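You operate a simulated robot arm through the tools that you are given. There is no shell and no other tool. Be economical: measure what you need, move in short steps, check, and stop when the job is done.

You are at the controls of a simulated robot arm. One attempt, no reset.

## Task
Put two of the white rags from the top of the blue bench on the top of the yellow bench. Take the green rag and leave it on the top of the wooden bench. Take the sanding block on the top of the blue bench and put it away on the top of the wooden bench. Put the coarse black sanding block from the top of the blue bench on the shelf under the blue bench and the fine black sanding block on the shelf under the wooden bench. Fetch the carton that says "sonar" from the top of the wooden bench and set it on the top shelf of the low shelf unit. Any order will do. Set down upright: carton.

Only the result counts: the job must be done as asked and must still hold three seconds after the hand-in. Knocking over, shifting, dropping, spilling or breaking anything else fails it.

## Robot
A 7-joint arm with a fingered hand on a trunk, on a base that drives. Base frame: it is fixed to the floor where the robot stands at the start and does not move with it; the origin is under the middle of the robot, x ahead of it, y to its left, z up; the surface under the hand at the start is at about z = 900. Readings come in mm, rad, newtons and seconds.
Its first joint turns from -2.007 to 2.007 rad. Places, roughly: black sanding block [750, -1250, 1000]; carton [1000, 750, 1000]; green rag (10x7x3 cm) [800, 0, 900]; sanding block (11x7x5 cm) [600, -800, 900]; shelf under the blue bench [500, -700, 200]; shelf under the wooden bench [1000, 1500, 200]; top of the wooden bench [1000, 1500, 900]; top of the yellow bench [-100, 3700, 800]; top shelf of the low shelf unit [-1600, -1800, 800]; white rag (10x7x3 cm) [900, 100, 900]. Payload 5 kg.
The TCP is the grasp point between the finger pads, 32 mm short of the fingertips. In the tool frame z runs along the fingers and y along their closing line. Largest opening 160 mm; the body of the gripper starts 89 mm behind the TCP. The gripper is a hand of 4 fingers: y runs from the thumb to the fingers, the wrist lies at [0, 0, -267] in the tool frame.
Orientation is that of the tool frame in the base frame, as [roll, pitch, yaw] about the fixed x, y, z axes, in that order (R = Rz(yaw) Ry(pitch) Rx(roll)). With the fingers straight down and closing along the base's y, the tool's x points along the base's -x, its y along +y and its z along -z.

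## Interface
- The arm moves only by the tool jog_arm. Its argument "rows" is a list of rows, each a list of 2 entries, a list of its own where there are three numbers: the shift along the tool's x, y, z in mm, then the turn, a rotation vector about the tool's x, y, z in rad. In form: [[[x, y, z], [ax, ay, az]], ...]. A call has 1 to 12 rows; each row is the pose to reach, as a shift and turn from the pose commanded when the call began, along the tool's axes at that moment. Rows are played at 5 a second. More than 50 mm and 0.15 rad between two rows, and nothing of the call is played. A pose out of reach is approached as far as the arm can. The call stops where the force on the tool passes 40 N (or 10 N more than at its start, if that is more) or the arm is blocked; 0.2 s more then pass. In this call time passes only in rows, and 0.2 s behind the last. The reply holds the time, the measured pose of the TCP, the force on the tool along the base axes, the opening and the grip force, in the units named above and with some noise, with the torque about the TCP (base axes, N m) and any sound that the robot's microphone picked up.
- Cameras (640 x 400 px; columns grow to the right, rows downward): "scene" is now at [-0.2, 168, 1857.5]; the picture's right is [-0.53, -0.85, 0.00], its down [-0.66, 0.41, -0.63] and it looks along [0.53, -0.33, -0.78] (base axes); focal length 277 px, centre (320, 200). "wrist" rides on the gripper at [80, -4, -114] in the tool frame; the picture's right is [0.05, 1.00, 0.00], its down [-0.82, 0.04, -0.58] and it looks along [-0.58, 0.03, 0.82] (tool axes); focal length 265 px, centre (320, 200). There is no depth. A picture from a camera that has moved, and an enlarged one, comes with that camera's place and axes in the base frame and with its lens. The place of the scene camera against the robot may be out by one fixed shift of up to 12 mm in any direction.
- snapshot(camera): a new picture of that camera. It takes no simulated time.
- move_column(by): slides the trunk up (or, below 0, down) by that many mm; the arm and the scene camera ride with it, the base frame stays. It gives what a move gives, with no picture.
- roll_base(legs): drives the robot by 1 to 6 legs, each [ahead, turn to the left] in mm and rad, along the robot's own axes; the way and the turn of a leg run together, so that a leg with both is an arc; at most 1500 mm and 3.142 rad a leg. The arm and the cameras ride along, it lands a little off, and it stops where it bumps. It gives what a move gives.
- set_fingers(finger1, finger2, finger3, thumb_bend): sets how far each is bent, from 0 (flat) to 1 (curled in); at 0.3 the hand is open as for a grip, at 0.7 the pads meet at the TCP. One left out holds its place. A second passes; each finger stops where it meets its share of the squeeze, and holds until it gets a number again. It is the only way to open and close the hand. It gives what a move gives, with no picture; readings hold the bend of each and the force on the fingers (four entries, about 0 where the hand has none), thumb and palm.
- pan_tilt(pan, tilt): turns the head with the scene camera to pan (to the left, within 2.705 rad either way) and tilt (down, from -0.506 to 1.204), counted from straight ahead of the robot. It gives what a move gives.
- enlarge(camera, box): a new picture of the part [left, top, right, bottom] of that camera's present view, enlarged. It takes no simulated time.
- close_job(): hands the job in; it is judged then, once.

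Go step by step. Nothing tells you exact positions but the pictures and the camera data: compare them with the known pose of the tool, close in by small moves and look again before you grip or let go. The budget is 207 turns and 200 pictures, counting those below and the enlarged ones. Unless the task says otherwise, let go and move clear before handing in.

The tools are called after "Emit:" by a JSON object that holds its "op" and its "data". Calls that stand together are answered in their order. jog_arm: Moves the arm, as the interface text tells. Its arguments: {"type":"object","properties":{"rows":{"type":"array","items":{"type":"array"}}},"required":["rows"]} The other tools are called the same way: move_column (by) slides the trunk up or down; set_fingers (finger1, finger2, finger3, thumb_bend) moves the fingers one by one; roll_base (legs) drives the base; pan_tilt (pan, tilt) turns the head that bears the scene camera; snapshot (camera) takes a picture; enlarge (camera, box) takes an enlarged picture of a part of a camera's view; close_job () hands the job in.

At the start:

```text
time: 0.0
tcp_pos: [709.0, -200.6, 1176.0]
tool_rot: [3.142, 0.001, -3.142]
force: [0.2, -0.5, -0.9]
torque: [0.03, -0.04, -0.01]
width: 159.6
grasp_force: 0.0
shape: jaw
bend: [0.3, 0.3, 0.3, 0.3]
finger forces: [0.0, 0.0, 0.0, 0.1, 0.1, 0.1]
trunk travel left (down, up): [-700.0, 290.0]
robot x, y, heading: [1.5, -1.1, 0.001]
head pan, tilt: [-0.562, 0.892]
```

scene: 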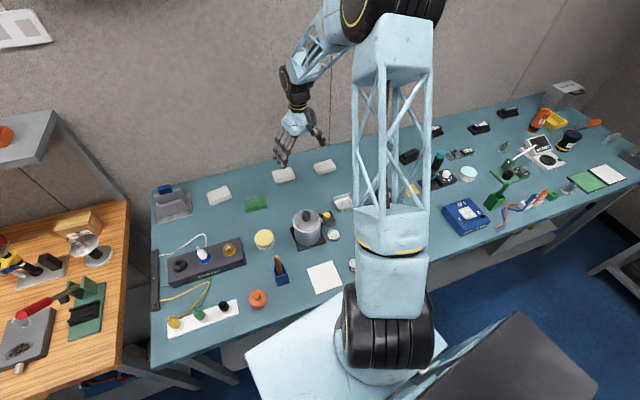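
wrist: 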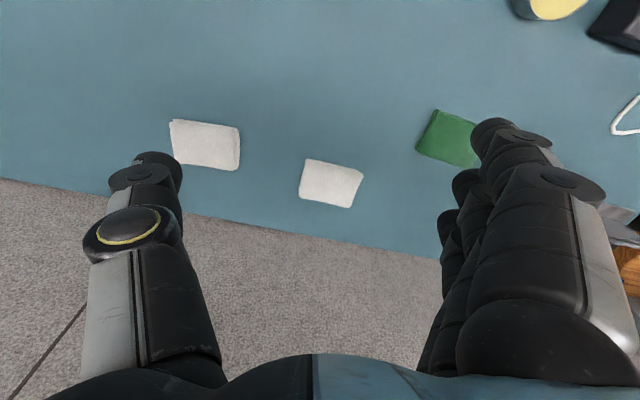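

I see white and green rags on the blue bench, and several black blocks to the right. I'll zoom in to tell the objects apart.

Emit:
{"op": "enlarge", "data": {"camera": "scene", "box": [390, 80, 640, 236]}}

Emit:
{"op": "enlarge", "data": {"camera": "scene", "box": [140, 140, 400, 340]}}

Emit:
{"op": "pan_tilt", "data": {"pan": 0.9, "tilt": 0.7}}

Emit:
{"op": "snapshot", "data": {"camera": "scene"}}

```text
2.56 times, centred on (515, 158) of scene
camera zoom: at [-0.2, 168.0, 1857.5], right [-0.53, -0.85, 0.0], down [-0.66, 0.41, -0.63], along [0.53, -0.33, -0.78], focal length 710 px, centre (-179, 308)
```

zoom: 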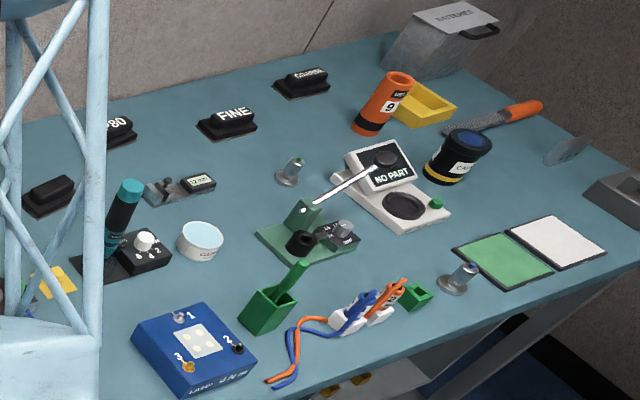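

```text
2.00 times, centred on (270, 240) of scene
camera zoom: at [-0.2, 168.0, 1857.5], right [-0.53, -0.85, 0.0], down [-0.66, 0.41, -0.63], along [0.53, -0.33, -0.78], focal length 555 px, centre (420, 120)
```

zoom: 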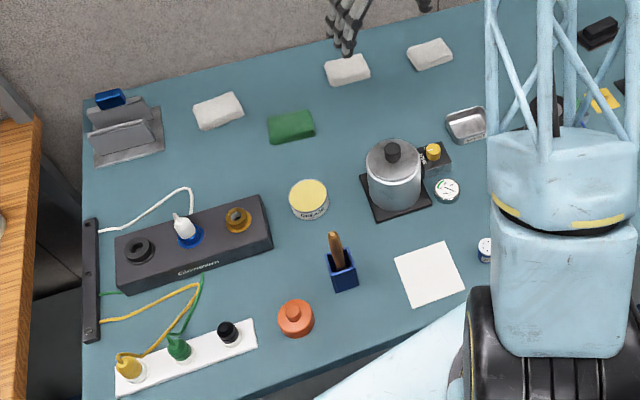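

```text
time: 1.6
tcp_pos: [708.5, -199.3, 1177.3]
tool_rot: [-3.141, -0.002, 3.142]
force: [-0.3, -0.5, -0.2]
torque: [-0.03, -0.06, 0.01]
width: 159.9
grasp_force: 0.0
shape: jaw
bend: [0.3, 0.3, 0.3, 0.3]
finger forces: [0.1, 0.1, 0.1, 0.1, 0.1, 0.1]
trunk travel left (down, up): [-700.0, 290.0]
robot x, y, heading: [-1.0, -4.0, 0.003]
head pan, tilt: [0.901, 0.7]
```

```text
195 pictures are left
camera scene: at [-11.7, 275.1, 1873.0], right [0.78, -0.62, 0.0], down [-0.4, -0.5, -0.76], along [0.48, 0.6, -0.64], focal length 277 px, centre (320, 200)
```

scene: 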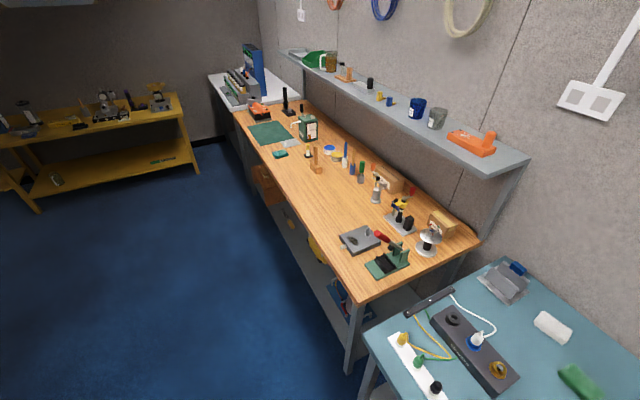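

The wooden bench runs to the left, and the yellow bench is beyond it. Zooming in on cartons and free surface.

Emit:
{"op": "enlarge", "data": {"camera": "scene", "box": [330, 150, 490, 300]}}

Emit:
{"op": "enlarge", "data": {"camera": "scene", "box": [220, 60, 380, 200]}}

Emit:
{"op": "enlarge", "data": {"camera": "scene", "box": [0, 70, 220, 220]}}

Emit:
{"op": "pan_tilt", "data": {"pan": -2.3, "tilt": 0.5}}

Emit:
{"op": "snapshot", "data": {"camera": "scene"}}

```text
2.67 times, centred on (410, 225) of scene
camera zoom: at [-11.7, 275.1, 1873.0], right [0.78, -0.62, 0.0], down [-0.4, -0.5, -0.76], along [0.48, 0.6, -0.64], focal length 740 px, centre (80, 133)
```

zoom: 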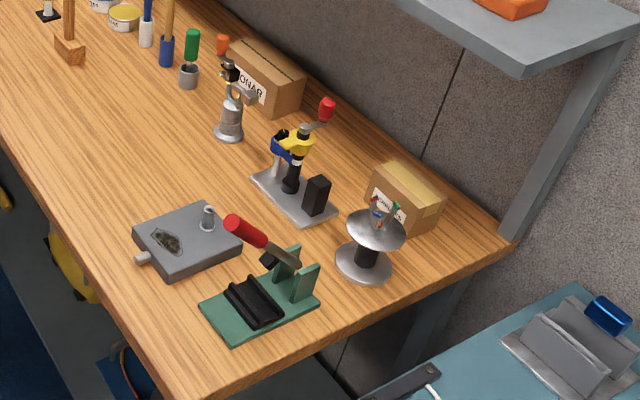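

```text
2.86 times, centred on (300, 130) of scene
camera zoom: at [-11.7, 275.1, 1873.0], right [0.78, -0.62, 0.0], down [-0.4, -0.5, -0.76], along [0.48, 0.6, -0.64], focal length 792 px, centre (377, 400)
```

zoom: 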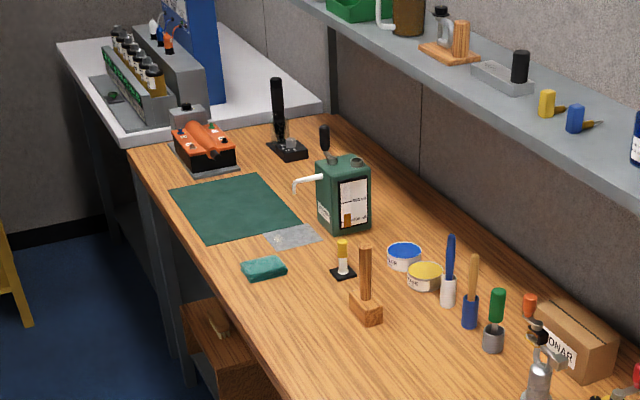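

```text
2.67 times, centred on (110, 145) of scene
camera zoom: at [-11.7, 275.1, 1873.0], right [0.78, -0.62, 0.0], down [-0.4, -0.5, -0.76], along [0.48, 0.6, -0.64], focal length 740 px, centre (880, 347)
```

zoom: 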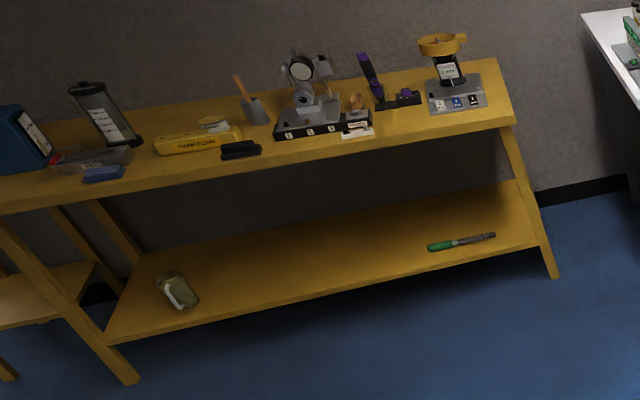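

```text
time: 4.3
tcp_pos: [709.1, -200.1, 1174.7]
tool_rot: [-3.141, 0.0, 3.141]
force: [0.1, -0.4, 0.2]
torque: [-0.05, 0.01, 0.0]
width: 159.8
grasp_force: 0.0
shape: jaw
bend: [0.3, 0.3, 0.3, 0.3]
finger forces: [0.0, 0.0, 0.0, 0.0, 0.1, 0.0]
trunk travel left (down, up): [-700.0, 290.0]
robot x, y, heading: [-0.6, -0.5, 0.002]
head pan, tilt: [-2.3, 0.499]
```

```text
191 pictures are left
camera scene: at [-125.1, 140.7, 1890.7], right [-0.75, 0.67, 0.0], down [0.32, 0.36, -0.88], along [-0.58, -0.65, -0.48], focal length 277 px, centre (320, 200)
```

scene: 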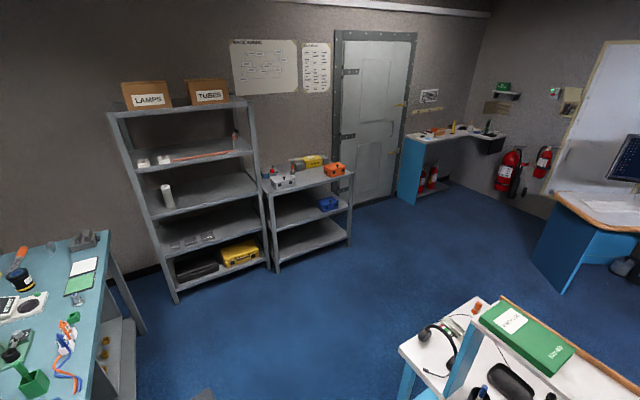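

Three white rags lie near (801,-368), (859,-174), (900,135) and the green one near (772,-8). I'll move over the green rag first, at half height, and look; meanwhile I look at the benches' shelves too.

Emit:
{"op": "jog_arm", "data": {"rows": [[[-11, 32, 20], [0, 0, 0]], [[-22, 64, 40], [0, 0, 0]], [[-32, 96, 60], [0, 0, 0]], [[-42, 128, 80], [0, 0, 0]], [[-52, 160, 100], [0, 0, 0]], [[-63, 192, 120], [0, 0, 0]]]}}

Emit:
{"op": "snapshot", "data": {"camera": "wrist"}}

Emit:
{"op": "pan_tilt", "data": {"pan": -1.1, "tilt": 0.8}}

Emit:
{"op": "snapshot", "data": {"camera": "scene"}}

```text
time: 5.7
tcp_pos: [772.4, -5.0, 1053.9]
tool_rot: [-3.141, -0.001, -3.14]
force: [-0.4, -0.3, 0.6]
torque: [-0.02, 0.01, 0.01]
width: 159.8
grasp_force: 0.0
shape: jaw
bend: [0.3, 0.3, 0.3, 0.3]
finger forces: [0.0, 0.0, 0.0, 0.1, 0.0, 0.0]
trunk travel left (down, up): [-700.0, 290.0]
robot x, y, heading: [0.2, 2.1, 0.002]
head pan, tilt: [-2.3, 0.499]
```

```text
190 pictures are left
camera wrist: at [691.6, -8.9, 1167.6], right [-0.05, 1.0, 0.0], down [0.82, 0.04, 0.58], along [0.58, 0.03, -0.82], focal length 265 px, centre (320, 200)
```

wrist: 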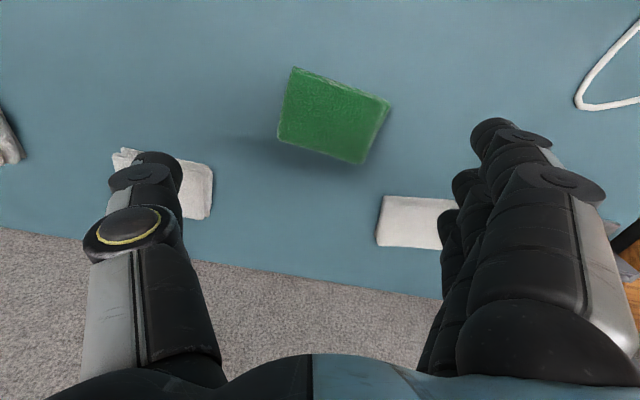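

```text
time: 7.1
tcp_pos: [772.3, -7.1, 1053.7]
tool_rot: [-3.141, 0.001, 3.141]
force: [0.6, -0.1, 0.4]
torque: [-0.02, -0.01, 0.0]
width: 159.9
grasp_force: 0.0
shape: jaw
bend: [0.3, 0.3, 0.3, 0.3]
finger forces: [0.1, 0.1, 0.0, 0.0, 0.0, 0.0]
trunk travel left (down, up): [-700.0, 290.0]
robot x, y, heading: [-1.9, 1.5, -0.001]
head pan, tilt: [-1.1, 0.799]
```

```text
189 pictures are left
camera scene: at [-27.9, 136.8, 1864.7], right [-0.89, -0.45, 0.0], down [-0.33, 0.64, -0.7], along [0.32, -0.62, -0.72], focal length 277 px, centre (320, 200)
```

scene: 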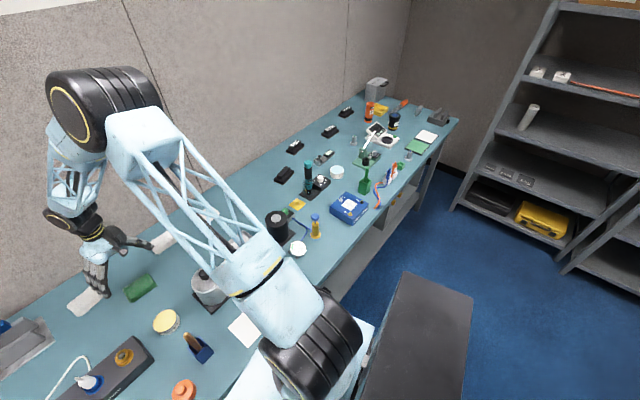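

Green rag centre is about (771,7), its long axis turned ~0.28 rad. I rotate to match and descend, then check.

Emit:
{"op": "jog_arm", "data": {"rows": [[[0, 4, 20], [0, 0, 0.1]], [[1, 8, 40], [0, 0, 0.2]], [[1, 13, 60], [0, 0, 0.28]], [[1, 13, 85], [0, 0, 0.28]], [[1, 13, 108], [0, 0, 0.28]]]}}

Emit:
{"op": "snapshot", "data": {"camera": "wrist"}}

Emit:
{"op": "enlarge", "data": {"camera": "scene", "box": [260, 60, 470, 260]}}

```text
time: 8.3
tcp_pos: [770.5, 6.5, 947.9]
tool_rot: [3.141, 0.0, 2.864]
force: [-0.5, -0.4, -0.1]
torque: [0.05, 0.04, 0.01]
width: 160.0
grasp_force: 0.0
shape: jaw
bend: [0.3, 0.3, 0.3, 0.3]
finger forces: [0.0, 0.1, 0.0, 0.0, 0.1, 0.0]
trunk travel left (down, up): [-700.0, 290.0]
robot x, y, heading: [-0.4, 0.5, -0.002]
head pan, tilt: [-1.1, 0.799]
```

```text
188 pictures are left
camera wrist: at [691.7, 25.9, 1061.0], right [0.23, 0.97, 0.0], down [0.8, -0.18, 0.58], along [0.56, -0.13, -0.82], focal length 265 px, centre (320, 200)
```

wrist: 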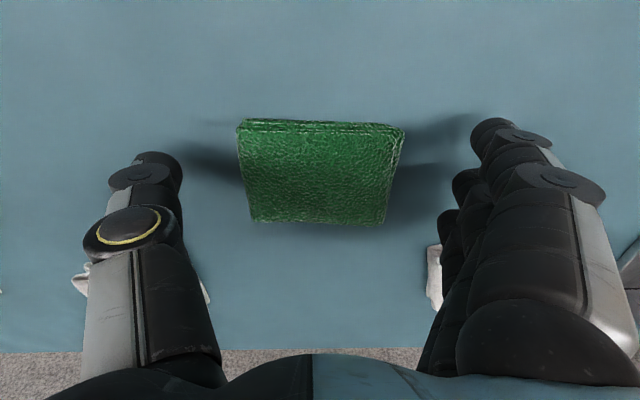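

```text
2.00 times, centred on (365, 160) of scene
camera zoom: at [-27.4, 136.9, 1864.8], right [-0.89, -0.45, 0.0], down [-0.33, 0.64, -0.7], along [0.32, -0.62, -0.72], focal length 555 px, centre (230, 280)
```

zoom: 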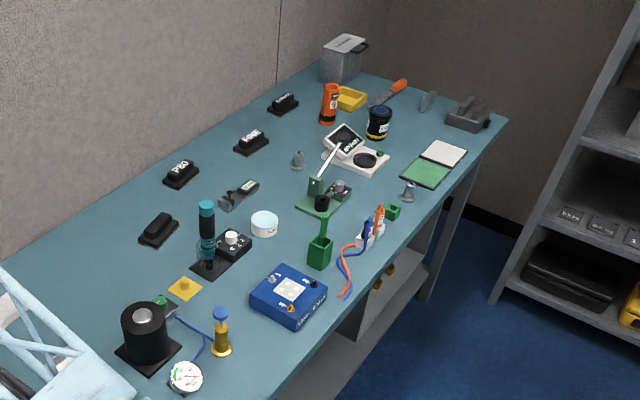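

The rag sits centred between thumb and fingers. I lower 10 mm and close.

Emit:
{"op": "jog_arm", "data": {"rows": [[[0, 0, 11], [0, 0, 0]]]}}

Emit:
{"op": "set_fingers", "data": {"finger1": 0.7, "finger2": 0.7, "finger3": 0.7, "thumb_bend": 0.7}}

Emit:
{"op": "snapshot", "data": {"camera": "wrist"}}

```text
time: 8.7
tcp_pos: [771.0, 7.3, 935.4]
tool_rot: [3.141, 0.0, 2.863]
force: [0.4, -0.7, 1.3]
torque: [0.04, 0.02, -0.06]
width: 159.8
grasp_force: 0.0
shape: jaw
bend: [0.3, 0.3, 0.3, 0.3]
finger forces: [0.0, 0.1, 0.1, 0.1, 0.0, 0.0]
trunk travel left (down, up): [-700.0, 290.0]
robot x, y, heading: [-2.0, 3.6, 0.001]
head pan, tilt: [-1.1, 0.799]
```

```text
time: 9.7
tcp_pos: [770.3, 7.1, 939.2]
tool_rot: [3.14, 0.003, 2.861]
force: [7.6, 0.4, 31.6]
torque: [1.97, -0.61, -0.56]
width: 101.5
grasp_force: 35.3
shape: fingers
bend: [0.49, 0.48, 0.48, 0.54]
finger forces: [18.2, 18.4, 14.5, 0.0, 19.9, 0.0]
trunk travel left (down, up): [-700.0, 290.0]
robot x, y, heading: [-1.9, -1.3, 0.002]
head pan, tilt: [-1.1, 0.799]
```

```text
186 pictures are left
camera wrist: at [691.3, 25.4, 1052.5], right [0.23, 0.97, 0.0], down [0.79, -0.19, 0.58], along [0.57, -0.13, -0.81], focal length 265 px, centre (320, 200)
```

wrist: 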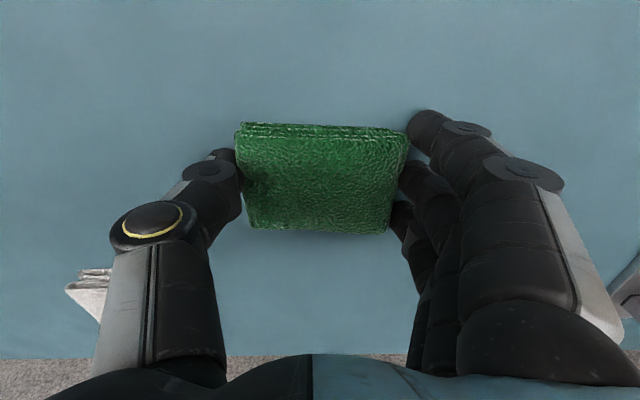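

Gripped at 101 mm with ~35 N. I lift and pull back, then drive along to the wooden bench.

Emit:
{"op": "jog_arm", "data": {"rows": [[[0, 0, -20], [0, 0, 0]], [[0, 0, -65], [0, 0, 0]], [[0, 0, -110], [0, 0, 0]], [[0, 0, -155], [0, 0, 0]], [[0, 0, -200], [0, 0, 0]], [[0, 0, -245], [0, 0, 0]], [[40, -11, -260], [0, 0, 0]], [[80, -22, -260], [0, 0, 0]], [[120, -33, -260], [0, 0, 0]], [[160, -44, -260], [0, 0, 0]], [[200, -55, -260], [0, 0, 0]]]}}

Emit:
{"op": "snapshot", "data": {"camera": "wrist"}}

Emit:
{"op": "pan_tilt", "data": {"pan": 2.3, "tilt": 0.6}}

Emit:
{"op": "snapshot", "data": {"camera": "scene"}}

```text
time: 12.1
tcp_pos: [559.7, 7.6, 1198.3]
tool_rot: [3.141, 0.001, 2.862]
force: [0.1, 0.3, -0.4]
torque: [0.0, 0.0, 0.03]
width: 101.6
grasp_force: 22.2
shape: fingers
bend: [0.49, 0.48, 0.48, 0.54]
finger forces: [7.2, 7.5, 7.6, 0.0, 22.3, 0.0]
trunk travel left (down, up): [-700.0, 290.0]
robot x, y, heading: [-1.5, 1.2, 0.004]
head pan, tilt: [-1.1, 0.799]
```

```text
185 pictures are left
camera wrist: at [481.4, 27.5, 1311.2], right [0.23, 0.97, 0.0], down [0.79, -0.18, 0.58], along [0.56, -0.13, -0.82], focal length 265 px, centre (320, 200)
```

wrist: 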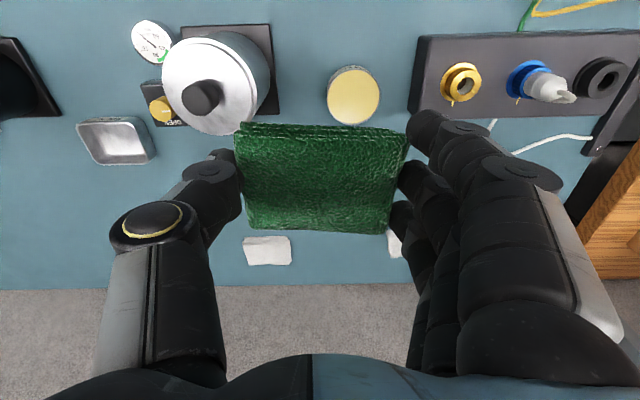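

```text
time: 15.0
tcp_pos: [561.5, 8.7, 1196.9]
tool_rot: [3.14, 0.001, 2.863]
force: [0.2, -1.0, 0.0]
torque: [0.0, 0.02, 0.0]
width: 101.3
grasp_force: 22.1
shape: fingers
bend: [0.49, 0.48, 0.48, 0.54]
finger forces: [7.2, 7.6, 7.6, 0.1, 22.2, 0.1]
trunk travel left (down, up): [-700.0, 290.0]
robot x, y, heading: [0.8, 1.9, -0.001]
head pan, tilt: [2.3, 0.6]
```

```text
184 pictures are left
camera scene: at [-123.4, 274.7, 1881.6], right [0.75, 0.67, 0.0], down [0.38, -0.42, -0.83], along [-0.55, 0.62, -0.56], focal length 277 px, centre (320, 200)
```

scene: 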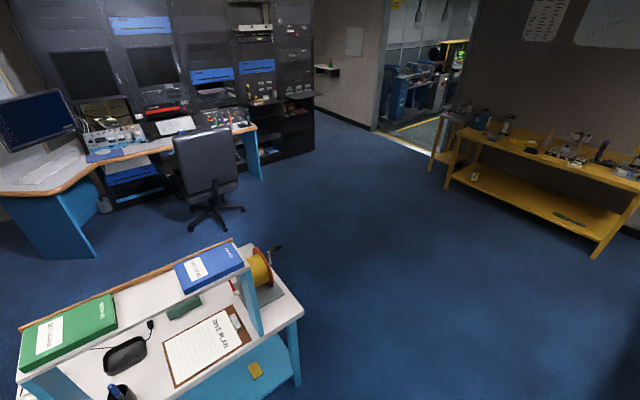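

The corridor between the benches and the desk behind (near edge about 800 mm behind me) is free. I back off, turn along the benches (the room is turned about -0.2 rad), and drive to the wooden bench.

Emit:
{"op": "roll_base", "data": {"legs": [[-250, 0], [0, 1.37], [1350, 0], [0, -1.57], [120, 0]]}}

Emit:
{"op": "snapshot", "data": {"camera": "wrist"}}

Emit:
{"op": "pan_tilt", "data": {"pan": 0.5, "tilt": 0.9}}

Emit:
{"op": "snapshot", "data": {"camera": "scene"}}

```text
time: 31.6
tcp_pos: [709.4, 1180.0, 1196.8]
tool_rot: [3.141, -0.001, 2.625]
force: [1.0, 0.2, -1.0]
torque: [-0.05, 0.06, 0.02]
width: 101.5
grasp_force: 21.6
shape: fingers
bend: [0.49, 0.48, 0.48, 0.54]
finger forces: [7.2, 7.2, 7.4, 0.1, 21.8, 0.0]
trunk travel left (down, up): [-700.0, 290.0]
robot x, y, heading: [158.3, 1306.4, -0.237]
head pan, tilt: [2.3, 0.6]
```

```text
183 pictures are left
camera wrist: at [636.2, 1217.1, 1309.9], right [0.45, 0.89, 0.0], down [0.73, -0.37, 0.58], along [0.52, -0.26, -0.82], focal length 265 px, centre (320, 200)
```

wrist: 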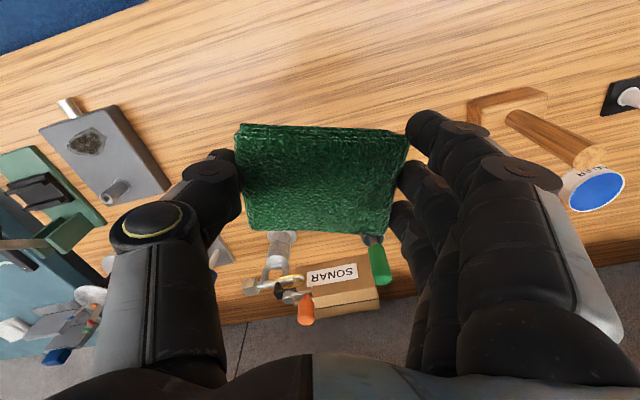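

```text
time: 33.4
tcp_pos: [707.2, 1181.0, 1196.7]
tool_rot: [-3.141, -0.001, 2.625]
force: [0.3, -0.5, -0.5]
torque: [0.02, -0.01, 0.01]
width: 101.8
grasp_force: 21.8
shape: fingers
bend: [0.49, 0.48, 0.48, 0.54]
finger forces: [7.1, 7.3, 7.4, 0.0, 21.8, 0.0]
trunk travel left (down, up): [-700.0, 290.0]
robot x, y, heading: [159.2, 1306.4, -0.235]
head pan, tilt: [0.499, 0.901]
```

```text
182 pictures are left
camera scene: at [216.3, 1540.4, 1856.8], right [0.26, -0.97, 0.0], down [-0.76, -0.21, -0.62], along [0.6, 0.16, -0.78], focal length 277 px, centre (320, 200)
```

scene: 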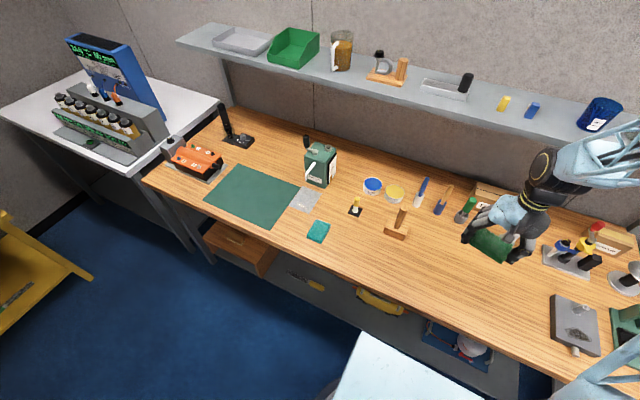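

Below the hand is clear wood. I lower the rag straight down.

Emit:
{"op": "jog_arm", "data": {"rows": [[[0, 0, 45], [0, 0, 0]], [[0, 0, 90], [0, 0, 0]], [[0, 0, 135], [0, 0, 0]], [[0, 0, 180], [0, 0, 0]], [[0, 0, 215], [0, 0, 0]], [[0, 0, 240], [0, 0, 0]]]}}

Emit:
{"op": "snapshot", "data": {"camera": "wrist"}}

Emit:
{"op": "enlarge", "data": {"camera": "scene", "box": [400, 160, 600, 340]}}

```text
time: 34.8
tcp_pos: [710.1, 1182.2, 955.2]
tool_rot: [3.141, 0.0, 2.628]
force: [0.2, 0.6, 0.9]
torque: [0.01, 0.01, 0.0]
width: 101.2
grasp_force: 21.5
shape: fingers
bend: [0.49, 0.48, 0.48, 0.54]
finger forces: [7.1, 7.3, 7.4, 0.0, 21.9, 0.0]
trunk travel left (down, up): [-700.0, 290.0]
robot x, y, heading: [157.4, 1306.3, -0.233]
head pan, tilt: [0.499, 0.901]
```

```text
181 pictures are left
camera wrist: at [637.1, 1218.6, 1068.3], right [0.45, 0.89, 0.0], down [0.73, -0.37, 0.58], along [0.52, -0.26, -0.82], focal length 265 px, centre (320, 200)
```

wrist: 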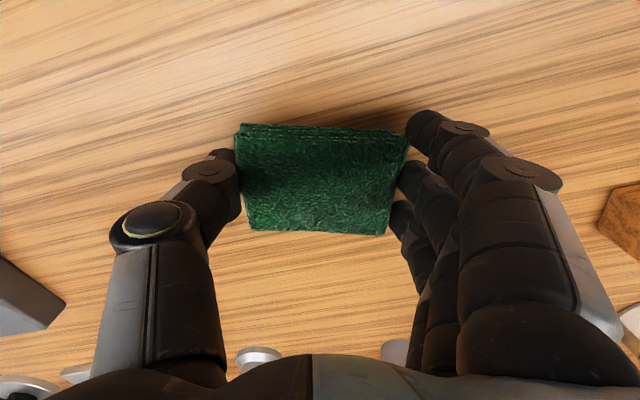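

```text
2.22 times, centred on (500, 250) of scene
camera zoom: at [217.0, 1540.4, 1856.8], right [0.26, -0.97, 0.0], down [-0.76, -0.2, -0.62], along [0.6, 0.16, -0.78], focal length 616 px, centre (-80, 89)
```

zoom: 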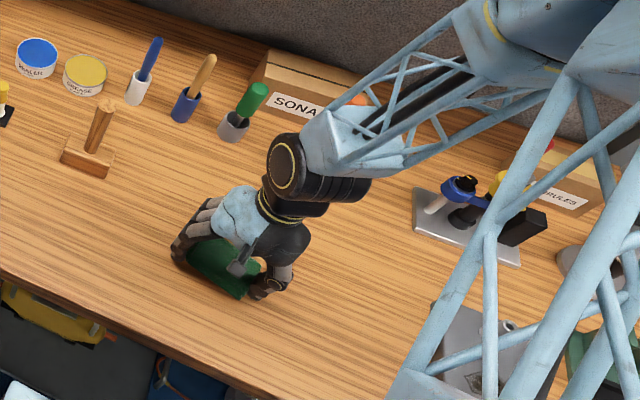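

Clear all round. Lowering until it touches.

Emit:
{"op": "jog_arm", "data": {"rows": [[[0, 0, 6], [0, 0, 0]], [[0, 0, 11], [0, 0, 0]], [[0, 0, 14], [0, 0, 0]], [[0, 0, 16], [0, 0, 0]]]}}

```text
time: 35.8
tcp_pos: [708.4, 1181.3, 940.4]
tool_rot: [-3.141, -0.001, 2.628]
force: [-0.1, 0.6, -1.3]
torque: [-0.01, 0.02, -0.03]
width: 101.3
grasp_force: 22.2
shape: fingers
bend: [0.49, 0.48, 0.48, 0.54]
finger forces: [7.1, 7.3, 7.4, 0.1, 21.8, 0.1]
trunk travel left (down, up): [-700.0, 290.0]
robot x, y, heading: [157.3, 1302.3, -0.239]
head pan, tilt: [0.499, 0.901]
```

Emit:
{"op": "jog_arm", "data": {"rows": [[[0, 0, 2], [0, 0, 0]], [[0, 0, 4], [0, 0, 0]], [[0, 0, 6], [0, 0, 0]]]}}

```text
time: 36.6
tcp_pos: [708.0, 1180.1, 939.4]
tool_rot: [3.141, 0.008, 2.627]
force: [-8.2, 1.6, 31.3]
torque: [1.87, -0.35, 0.5]
width: 101.1
grasp_force: 38.3
shape: fingers
bend: [0.5, 0.49, 0.48, 0.54]
finger forces: [21.0, 17.9, 14.7, 0.0, 22.5, 0.0]
trunk travel left (down, up): [-700.0, 290.0]
robot x, y, heading: [159.6, 1304.8, -0.236]
head pan, tilt: [0.499, 0.901]
stopped in row 3: the force on the tool passed its limit at 45 N (the readings are from after the stop); the commanded pose is now the measured one
```

Contact. I open the hand, lift and look at the carton.

Emit:
{"op": "set_fingers", "data": {"finger1": 0.3, "finger2": 0.3, "finger3": 0.3, "thumb_bend": 0.3}}

Emit:
{"op": "jog_arm", "data": {"rows": [[[0, 0, -20], [0, 0, 0]], [[0, 0, -60], [0, 0, 0]], [[0, 0, -105], [0, 0, 0]], [[0, 0, -150], [0, 0, 0]], [[0, 0, -195], [0, 0, 0]], [[0, 0, -240], [0, 0, 0]], [[0, 0, -285], [0, 0, 0]], [[0, 0, -320], [0, 0, 0]]]}}

Emit:
{"op": "snapshot", "data": {"camera": "wrist"}}

Emit:
{"op": "pan_tilt", "data": {"pan": 0.1, "tilt": 0.8}}

Emit:
{"op": "snapshot", "data": {"camera": "scene"}}

```text
time: 36.8
tcp_pos: [710.4, 1179.5, 936.9]
tool_rot: [-3.141, 0.002, 2.624]
force: [0.3, -0.2, -0.1]
torque: [0.03, 0.06, 0.01]
width: 169.8
grasp_force: 0.0
shape: fingers
bend: [0.3, 0.3, 0.3, 0.3]
finger forces: [0.0, 0.1, 0.0, 0.0, 0.1, 0.0]
trunk travel left (down, up): [-700.0, 290.0]
robot x, y, heading: [157.2, 1302.2, -0.235]
head pan, tilt: [0.499, 0.901]
stopped: the force on the tool passed its limit at 45 N (the readings are from after the stop); the commanded pose is now the measured one
```

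```text
time: 38.6
tcp_pos: [708.0, 1180.2, 1258.9]
tool_rot: [3.14, 0.004, 2.624]
force: [0.2, 0.1, -0.1]
torque: [0.02, 0.04, -0.02]
width: 170.2
grasp_force: 0.1
shape: fingers
bend: [0.3, 0.3, 0.3, 0.3]
finger forces: [0.0, 0.1, 0.0, 0.0, 0.0, 0.0]
trunk travel left (down, up): [-700.0, 290.0]
robot x, y, heading: [161.9, 1305.1, -0.235]
head pan, tilt: [0.499, 0.901]
```

```text
179 pictures are left
camera wrist: at [634.2, 1217.4, 1371.7], right [0.45, 0.89, 0.0], down [0.73, -0.37, 0.58], along [0.52, -0.26, -0.81], focal length 265 px, centre (320, 200)
```

wrist: 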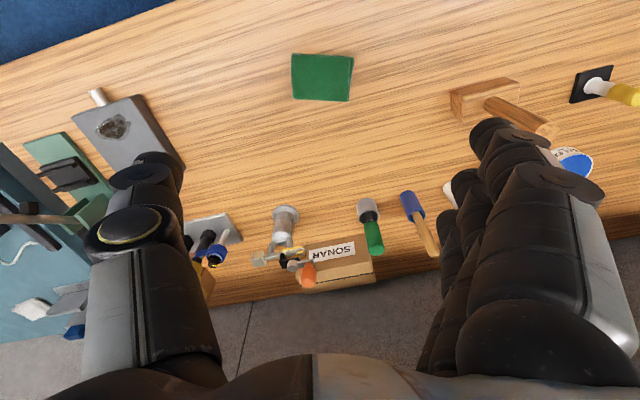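

```text
time: 39.5
tcp_pos: [708.6, 1180.2, 1256.8]
tool_rot: [3.14, 0.005, 2.622]
force: [0.2, 0.4, -0.5]
torque: [0.01, 0.01, -0.02]
width: 169.9
grasp_force: 0.1
shape: fingers
bend: [0.3, 0.3, 0.3, 0.3]
finger forces: [0.0, 0.1, 0.1, 0.0, 0.1, 0.0]
trunk travel left (down, up): [-700.0, 290.0]
robot x, y, heading: [159.8, 1304.5, -0.238]
head pan, tilt: [0.099, 0.799]
```

```text
178 pictures are left
camera scene: at [223.3, 1509.8, 1864.7], right [-0.13, -0.99, 0.0], down [-0.71, 0.1, -0.7], along [0.69, -0.09, -0.72], focal length 277 px, centre (320, 200)
```

scene: 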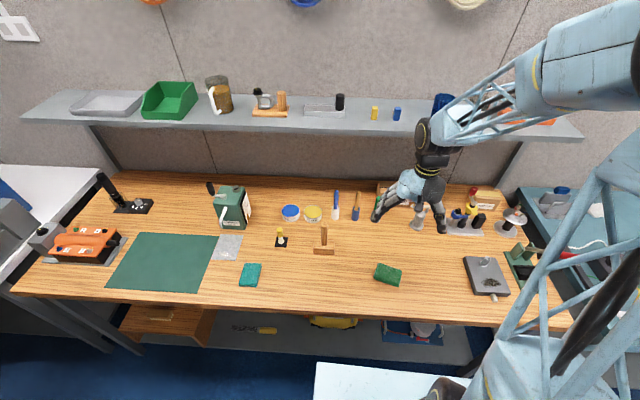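

The green rag is down. The SONAR carton sits by the wall, partly under the overhead shelf. I move the wrist camera nearer for measuring it.

Emit:
{"op": "jog_arm", "data": {"rows": [[[-29, -4, 27], [0, 0, 0]], [[-58, -8, 54], [0, 0, 0]], [[-87, -11, 80], [0, 0, 0]], [[-115, -15, 107], [0, 0, 0]]]}}

Emit:
{"op": "snapshot", "data": {"camera": "wrist"}}

Emit:
{"op": "enlarge", "data": {"camera": "scene", "box": [340, 150, 500, 260]}}

```text
time: 40.5
tcp_pos: [802.8, 1110.6, 1148.6]
tool_rot: [3.14, 0.005, 2.626]
force: [0.2, 0.8, -0.9]
torque: [0.0, 0.03, -0.01]
width: 170.0
grasp_force: 0.0
shape: fingers
bend: [0.3, 0.3, 0.3, 0.3]
finger forces: [0.1, 0.1, 0.1, 0.0, 0.1, 0.0]
trunk travel left (down, up): [-700.0, 290.0]
robot x, y, heading: [159.8, 1306.1, -0.234]
head pan, tilt: [0.099, 0.799]
```

```text
177 pictures are left
camera wrist: at [730.0, 1147.1, 1261.9], right [0.45, 0.89, 0.0], down [0.73, -0.37, 0.58], along [0.52, -0.26, -0.81], focal length 265 px, centre (320, 200)
```

wrist: 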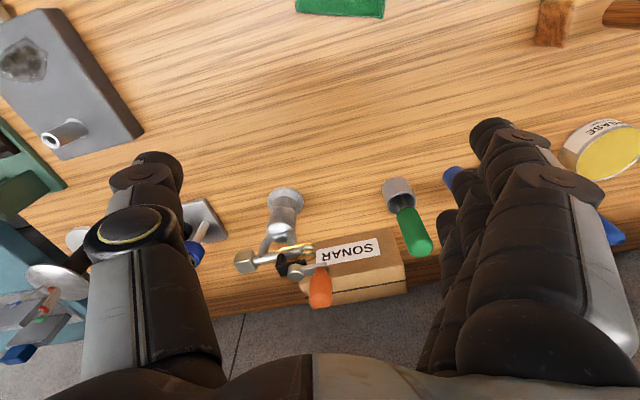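

```text
3.64 times, centred on (420, 205) of scene
camera zoom: at [224.4, 1509.0, 1864.8], right [-0.14, -0.99, 0.0], down [-0.71, 0.1, -0.7], along [0.69, -0.09, -0.72], focal length 1008 px, centre (-44, 182)
```

zoom: 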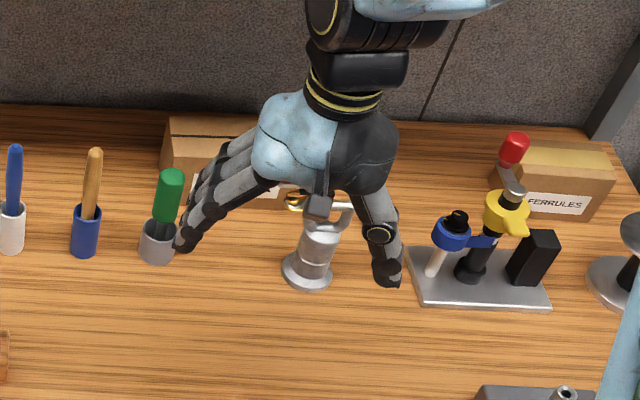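

The tool stand with the orange handle partly blocks the carton. I move the arm left to get a clear scene view.

Emit:
{"op": "jog_arm", "data": {"rows": [[[45, 0, -20], [0, 0, 0]], [[75, 30, -50], [0, 0, 0]], [[75, 75, -60], [0, 0, 0]], [[75, 120, -60], [0, 0, 0]], [[75, 165, -60], [0, 0, 0]], [[75, 210, -60], [0, 0, 0]], [[75, 255, -60], [0, 0, 0]], [[75, 300, -60], [0, 0, 0]], [[75, 345, -60], [0, 0, 0]]]}}

Emit:
{"op": "pan_tilt", "data": {"pan": -0.2, "tilt": 0.7}}

Emit:
{"op": "snapshot", "data": {"camera": "scene"}}

```text
refused: row 2 steps farther than a row can; nothing moved
```

```text
time: 41.3
tcp_pos: [802.3, 1110.4, 1149.1]
tool_rot: [3.141, 0.003, 2.623]
force: [-0.2, -0.3, -0.3]
torque: [0.04, 0.02, 0.0]
width: 169.8
grasp_force: 0.0
shape: fingers
bend: [0.3, 0.3, 0.3, 0.3]
finger forces: [0.0, 0.0, 0.1, 0.0, 0.0, 0.0]
trunk travel left (down, up): [-700.0, 290.0]
robot x, y, heading: [157.1, 1305.5, -0.242]
head pan, tilt: [-0.201, 0.7]
```

```text
175 pictures are left
camera scene: at [220.4, 1484.8, 1872.9], right [-0.42, -0.91, 0.0], down [-0.58, 0.27, -0.76], along [0.69, -0.32, -0.64], focal length 277 px, centre (320, 200)
```

scene: 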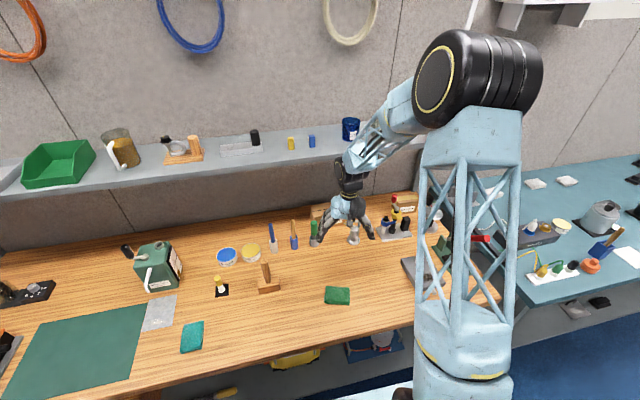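

Emit:
{"op": "jog_arm", "data": {"rows": [[[40, 0, -20], [0, 0, 0]], [[70, 25, -40], [0, 0, 0]], [[75, 70, -50], [0, 0, 0]], [[75, 115, -50], [0, 0, 0]], [[75, 160, -50], [0, 0, 0]], [[75, 205, -50], [0, 0, 0]], [[75, 250, -50], [0, 0, 0]], [[75, 295, -50], [0, 0, 0]], [[75, 340, -50], [0, 0, 0]]]}}

Emit:
{"op": "enlarge", "data": {"camera": "scene", "box": [220, 100, 460, 250]}}

Emit:
{"op": "enlarge", "data": {"camera": "scene", "box": [290, 180, 410, 255]}}

```text
time: 43.3
tcp_pos: [903.5, 1442.9, 1200.7]
tool_rot: [-3.142, 0.004, 2.624]
force: [0.1, -0.3, -1.1]
torque: [-0.03, 0.01, 0.03]
width: 170.5
grasp_force: 0.0
shape: fingers
bend: [0.3, 0.3, 0.3, 0.3]
finger forces: [0.0, 0.1, 0.0, 0.1, 0.1, 0.1]
trunk travel left (down, up): [-700.0, 290.0]
robot x, y, heading: [158.7, 1303.4, -0.24]
head pan, tilt: [-0.201, 0.7]
```

```text
2.67 times, centred on (340, 175) of scene
camera zoom: at [221.4, 1486.7, 1872.7], right [-0.42, -0.91, 0.0], down [-0.58, 0.27, -0.76], along [0.69, -0.32, -0.64], focal length 740 px, centre (267, 267)
```

zoom: 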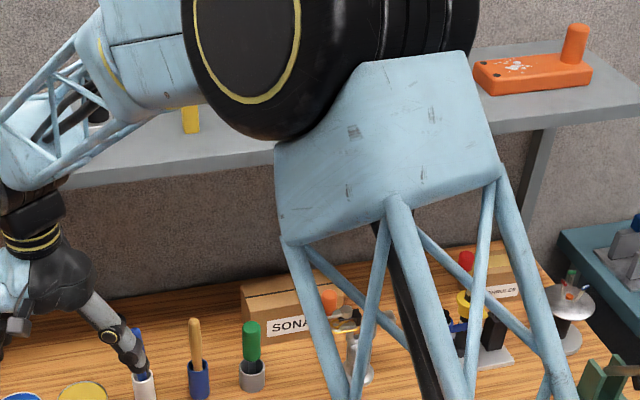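

```text
5.33 times, centred on (350, 218) of scene
camera zoom: at [221.4, 1486.7, 1872.7], right [-0.42, -0.91, 0.0], down [-0.58, 0.27, -0.76], along [0.69, -0.32, -0.64], focal length 1479 px, centre (160, 107)
```

zoom: 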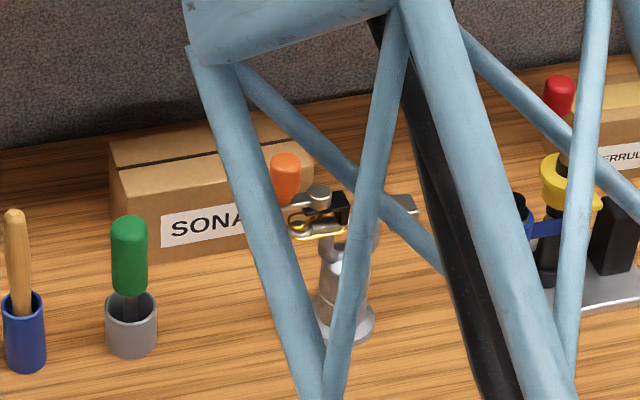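

The carton is roughly 172x80x80 mm at about (1100,1028), under the shelf edge, with the stand (to z≈1105) before it. I need the shelf's height, so I raise the trunk for a second viewpoint.

Emit:
{"op": "move_column", "data": {"by": 250}}

Emit:
{"op": "enlarge", "data": {"camera": "scene", "box": [220, 120, 460, 270]}}

Emit:
{"op": "snapshot", "data": {"camera": "wrist"}}

```text
time: 45.9
tcp_pos: [903.1, 1441.8, 1452.8]
tool_rot: [3.14, 0.003, 2.622]
force: [0.6, 0.0, 0.2]
torque: [0.0, 0.01, -0.01]
width: 170.2
grasp_force: 0.1
shape: fingers
bend: [0.3, 0.3, 0.3, 0.3]
finger forces: [0.0, 0.1, 0.0, 0.1, 0.0, 0.0]
trunk travel left (down, up): [-950.0, 40.0]
robot x, y, heading: [158.9, 1300.8, -0.239]
head pan, tilt: [-0.201, 0.7]
```

```text
2.67 times, centred on (340, 195) of scene
camera zoom: at [220.5, 1485.1, 2122.9], right [-0.42, -0.91, 0.0], down [-0.58, 0.27, -0.76], along [0.69, -0.32, -0.64], focal length 740 px, centre (267, 213)
```

zoom: 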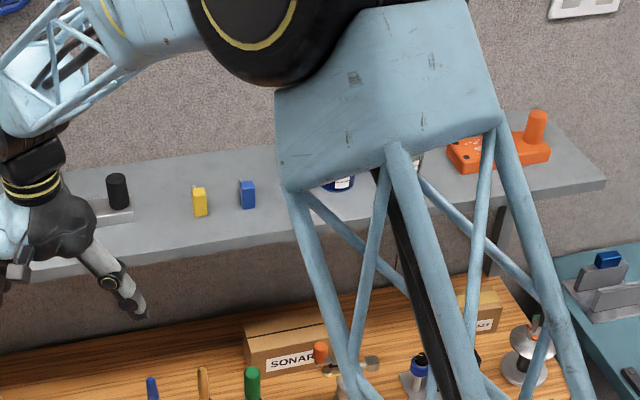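

```text
171 pictures are left
camera wrist: at [830.9, 1479.0, 1565.6], right [0.45, 0.89, 0.0], down [0.73, -0.37, 0.58], along [0.52, -0.26, -0.81], focal length 265 px, centre (320, 200)
```

wrist: 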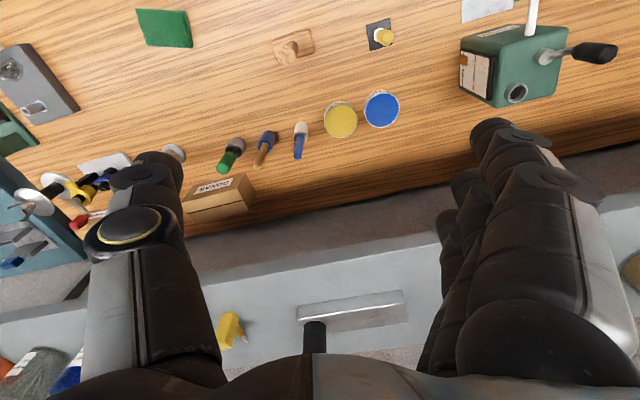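

Shelf underside is at about z=1330, front edge about 745 mm from my line; the objects in front of the carton form a row. I'll grip the carton across its depth with the hand tilted sideways, entering from the left behind the row. First I retract the arm and turn the hand.

Emit:
{"op": "jog_arm", "data": {"rows": [[[16, -23, 0], [0, 0, 0.139]], [[32, -46, 0], [0, 0, 0.278]], [[48, -68, 0], [0, 0, 0.417]], [[64, -91, 0], [0, 0, 0.556]], [[79, -114, 0], [0, 0, 0.695]], [[95, -137, 0], [0, 0, 0.834]], [[111, -159, 0], [0, 0, 0.973]], [[127, -182, 0], [0, 0, 1.112]], [[143, -205, 0], [0, 0, 1.25]]]}}

Emit:
{"op": "pan_tilt", "data": {"pan": 0.3, "tilt": 0.6}}

Emit:
{"op": "snapshot", "data": {"camera": "scene"}}

```text
time: 47.9
tcp_pos: [676.4, 1333.6, 1450.7]
tool_rot: [3.137, 0.001, 1.372]
force: [0.2, 0.1, 0.5]
torque: [0.05, -0.01, -0.01]
width: 170.2
grasp_force: 0.0
shape: fingers
bend: [0.3, 0.3, 0.3, 0.3]
finger forces: [0.0, 0.0, 0.1, 0.0, 0.1, 0.0]
trunk travel left (down, up): [-950.0, 40.0]
robot x, y, heading: [157.0, 1304.2, -0.238]
head pan, tilt: [-0.201, 0.7]
```

```text
time: 48.8
tcp_pos: [678.9, 1334.0, 1452.0]
tool_rot: [3.139, 0.0, 1.376]
force: [0.4, -0.6, 0.3]
torque: [0.02, 0.01, -0.01]
width: 170.0
grasp_force: 0.0
shape: fingers
bend: [0.3, 0.3, 0.3, 0.3]
finger forces: [0.0, 0.0, 0.1, 0.0, 0.1, 0.0]
trunk travel left (down, up): [-950.0, 40.0]
robot x, y, heading: [159.8, 1303.5, -0.235]
head pan, tilt: [0.3, 0.6]
```

```text
170 pictures are left
camera scene: at [231.3, 1526.4, 2131.6], right [0.06, -1.0, 0.0], down [-0.56, -0.04, -0.83], along [0.82, 0.05, -0.56], focal length 277 px, centre (320, 200)
```

scene: 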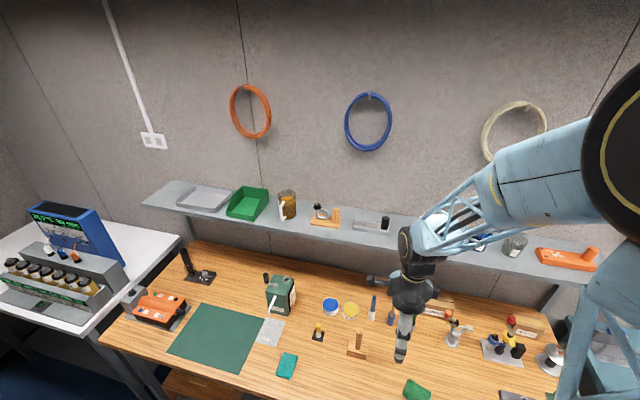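

There is also a grey thing lying behind the cans. Zoom in to see it.

Emit:
{"op": "enlarge", "data": {"camera": "scene", "box": [260, 240, 480, 360]}}

Emit:
{"op": "snapshot", "data": {"camera": "wrist"}}

```text
2.91 times, centred on (370, 300) of scene
camera zoom: at [231.3, 1526.4, 2131.6], right [0.06, -1.0, 0.0], down [-0.56, -0.04, -0.83], along [0.82, 0.05, -0.56], focal length 807 px, centre (174, -91)
```

zoom: 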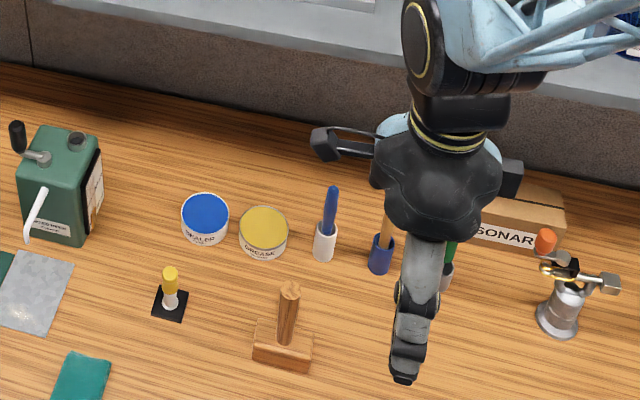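

```text
168 pictures are left
camera wrist: at [689.5, 1414.5, 1564.9], right [0.99, -0.14, 0.0], down [-0.12, -0.81, 0.58], along [-0.08, -0.57, -0.82], focal length 265 px, centre (320, 200)
```

wrist: 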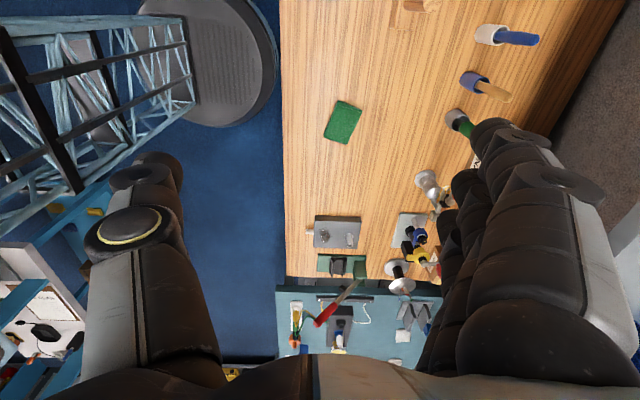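

The grey thing is just the wrist camera bracket; behind the row the bench is free. I reposition the base closer and a bit left.

Emit:
{"op": "roll_base", "data": {"legs": [[0, 0.913], [156, 0], [0, -0.876]]}}

Emit:
{"op": "move_column", "data": {"by": -450}}

Emit:
{"op": "snapshot", "data": {"camera": "scene"}}

```text
time: 55.1
tcp_pos: [802.5, 1438.4, 1451.1]
tool_rot: [3.138, 0.0, 1.389]
force: [-0.2, 0.9, 0.5]
torque: [-0.01, 0.04, 0.03]
width: 170.2
grasp_force: 0.1
shape: fingers
bend: [0.3, 0.3, 0.3, 0.3]
finger forces: [0.0, 0.1, 0.0, 0.0, 0.0, 0.0]
trunk travel left (down, up): [-950.0, 40.0]
robot x, y, heading: [284.4, 1401.0, -0.219]
head pan, tilt: [0.3, 0.6]
```

```text
refused: -450 is not a number from -400 to 400
```

```text
167 pictures are left
camera scene: at [351.7, 1625.2, 2131.6], right [0.08, -1.0, 0.0], down [-0.56, -0.04, -0.82], along [0.82, 0.06, -0.57], focal length 277 px, centre (320, 200)
```

scene: 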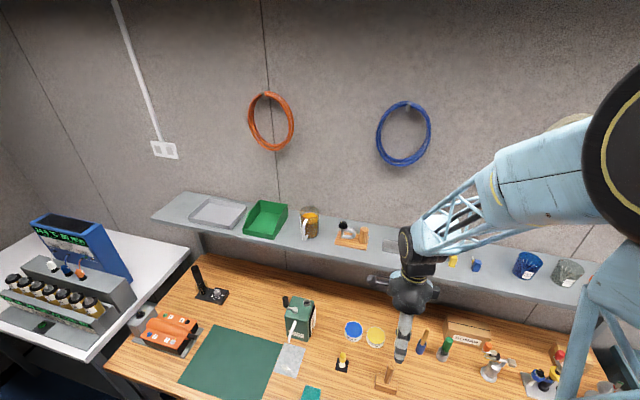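

Base is in place. I lower the trunk, tilt the hand sideways by 0.52 rad and narrow the opening.

Emit:
{"op": "move_column", "data": {"by": -290}}

Emit:
{"op": "jog_arm", "data": {"rows": [[[20, 0, 0], [0, -0.13, 0]], [[40, 0, 0], [0, -0.26, 0]], [[60, 0, 0], [0, -0.39, 0]], [[80, 0, 0], [0, -0.52, 0]]]}}

Emit:
{"op": "set_fingers", "data": {"finger1": 0.46, "finger2": 0.46, "finger3": 0.46, "thumb_bend": 0.46}}

Emit:
{"op": "snapshot", "data": {"camera": "scene"}}

Emit:
{"op": "snapshot", "data": {"camera": "wrist"}}

```text
time: 58.0
tcp_pos: [799.7, 1439.4, 1161.4]
tool_rot: [3.139, 0.001, 1.387]
force: [0.6, -0.6, -0.3]
torque: [-0.03, -0.01, 0.0]
width: 170.2
grasp_force: 0.1
shape: fingers
bend: [0.3, 0.3, 0.3, 0.3]
finger forces: [0.0, 0.1, 0.1, 0.1, 0.1, 0.0]
trunk travel left (down, up): [-660.0, 330.0]
robot x, y, heading: [284.6, 1401.3, -0.221]
head pan, tilt: [0.3, 0.6]
```

```text
time: 59.0
tcp_pos: [816.9, 1518.2, 1159.5]
tool_rot: [3.136, 0.525, 1.385]
force: [-0.5, -0.1, 0.0]
torque: [-0.04, -0.01, 0.0]
width: 170.3
grasp_force: 0.1
shape: fingers
bend: [0.3, 0.3, 0.3, 0.3]
finger forces: [0.1, 0.0, 0.1, 0.0, 0.1, 0.0]
trunk travel left (down, up): [-660.0, 330.0]
robot x, y, heading: [279.7, 1401.0, -0.224]
head pan, tilt: [0.3, 0.6]
```

```text
time: 60.0
tcp_pos: [815.6, 1517.1, 1160.8]
tool_rot: [3.136, 0.519, 1.384]
force: [-0.5, -0.1, -0.6]
torque: [-0.01, -0.02, 0.0]
width: 108.2
grasp_force: 0.2
shape: fingers
bend: [0.46, 0.46, 0.46, 0.46]
finger forces: [0.0, 0.1, 0.1, 0.0, 0.0, 0.0]
trunk travel left (down, up): [-660.0, 330.0]
robot x, y, heading: [278.8, 1401.8, -0.219]
head pan, tilt: [0.3, 0.6]
```

```text
166 pictures are left
camera scene: at [351.7, 1625.5, 1841.6], right [0.08, -1.0, 0.0], down [-0.56, -0.04, -0.83], along [0.82, 0.06, -0.56], focal length 277 px, centre (320, 200)
```

scene: 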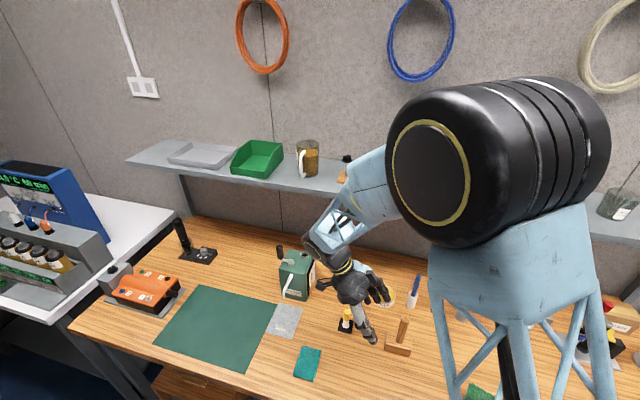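

```text
165 pictures are left
camera wrist: at [834.2, 1643.3, 1219.2], right [0.99, -0.14, -0.02], down [-0.04, -0.42, 0.91], along [-0.13, -0.9, -0.42], focal length 265 px, centre (320, 200)
```

wrist: 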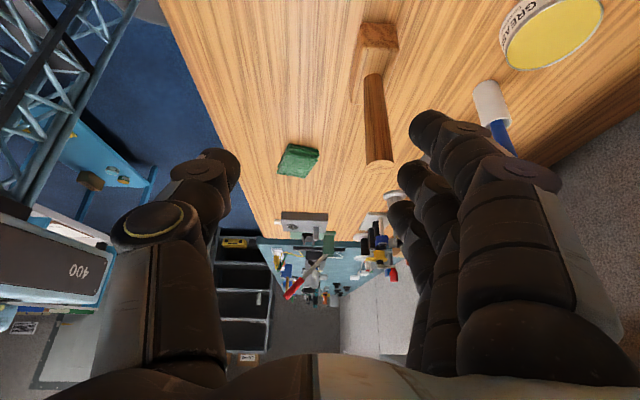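

The elbow stands high, so the forearm slopes steeply. I raise the hand and lower the trunk equally to flatten the forearm.

Emit:
{"op": "jog_arm", "data": {"rows": [[[-22, 0, -38], [0, 0, 0]], [[-44, 0, -76], [0, 0, 0]], [[-66, 0, -114], [0, 0, 0]], [[-88, 0, -152], [0, 0, 0]], [[-110, 0, -190], [0, 0, 0]], [[-132, 0, -228], [0, 0, 0]], [[-150, 0, -260], [0, 0, 0]]]}}

Emit:
{"op": "move_column", "data": {"by": -350}}

Emit:
{"op": "snapshot", "data": {"camera": "scene"}}

```text
time: 61.6
tcp_pos: [814.8, 1515.2, 1463.7]
tool_rot: [3.136, 0.52, 1.384]
force: [0.4, 0.2, 0.5]
torque: [0.03, -0.03, -0.06]
width: 107.9
grasp_force: 0.1
shape: fingers
bend: [0.46, 0.46, 0.46, 0.46]
finger forces: [0.0, 0.0, 0.1, 0.0, 0.0, 0.0]
trunk travel left (down, up): [-660.0, 330.0]
robot x, y, heading: [278.5, 1401.2, -0.221]
head pan, tilt: [0.3, 0.6]
```

```text
time: 65.0
tcp_pos: [814.8, 1515.0, 1113.5]
tool_rot: [3.138, 0.521, 1.384]
force: [0.6, -0.5, 0.0]
torque: [-0.03, 0.02, 0.02]
width: 107.9
grasp_force: 0.1
shape: fingers
bend: [0.46, 0.46, 0.46, 0.46]
finger forces: [0.0, 0.1, 0.1, 0.0, 0.0, 0.1]
trunk travel left (down, up): [-310.0, 680.0]
robot x, y, heading: [281.6, 1404.6, -0.224]
head pan, tilt: [0.3, 0.6]
```

```text
164 pictures are left
camera scene: at [351.6, 1625.4, 1491.6], right [0.08, -1.0, 0.0], down [-0.56, -0.04, -0.83], along [0.82, 0.06, -0.56], focal length 277 px, centre (320, 200)
```

scene: 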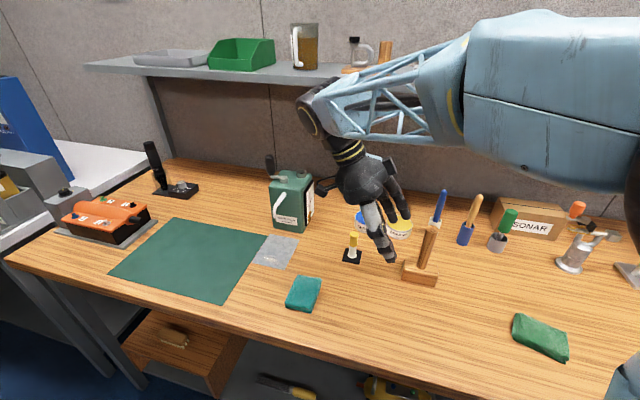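

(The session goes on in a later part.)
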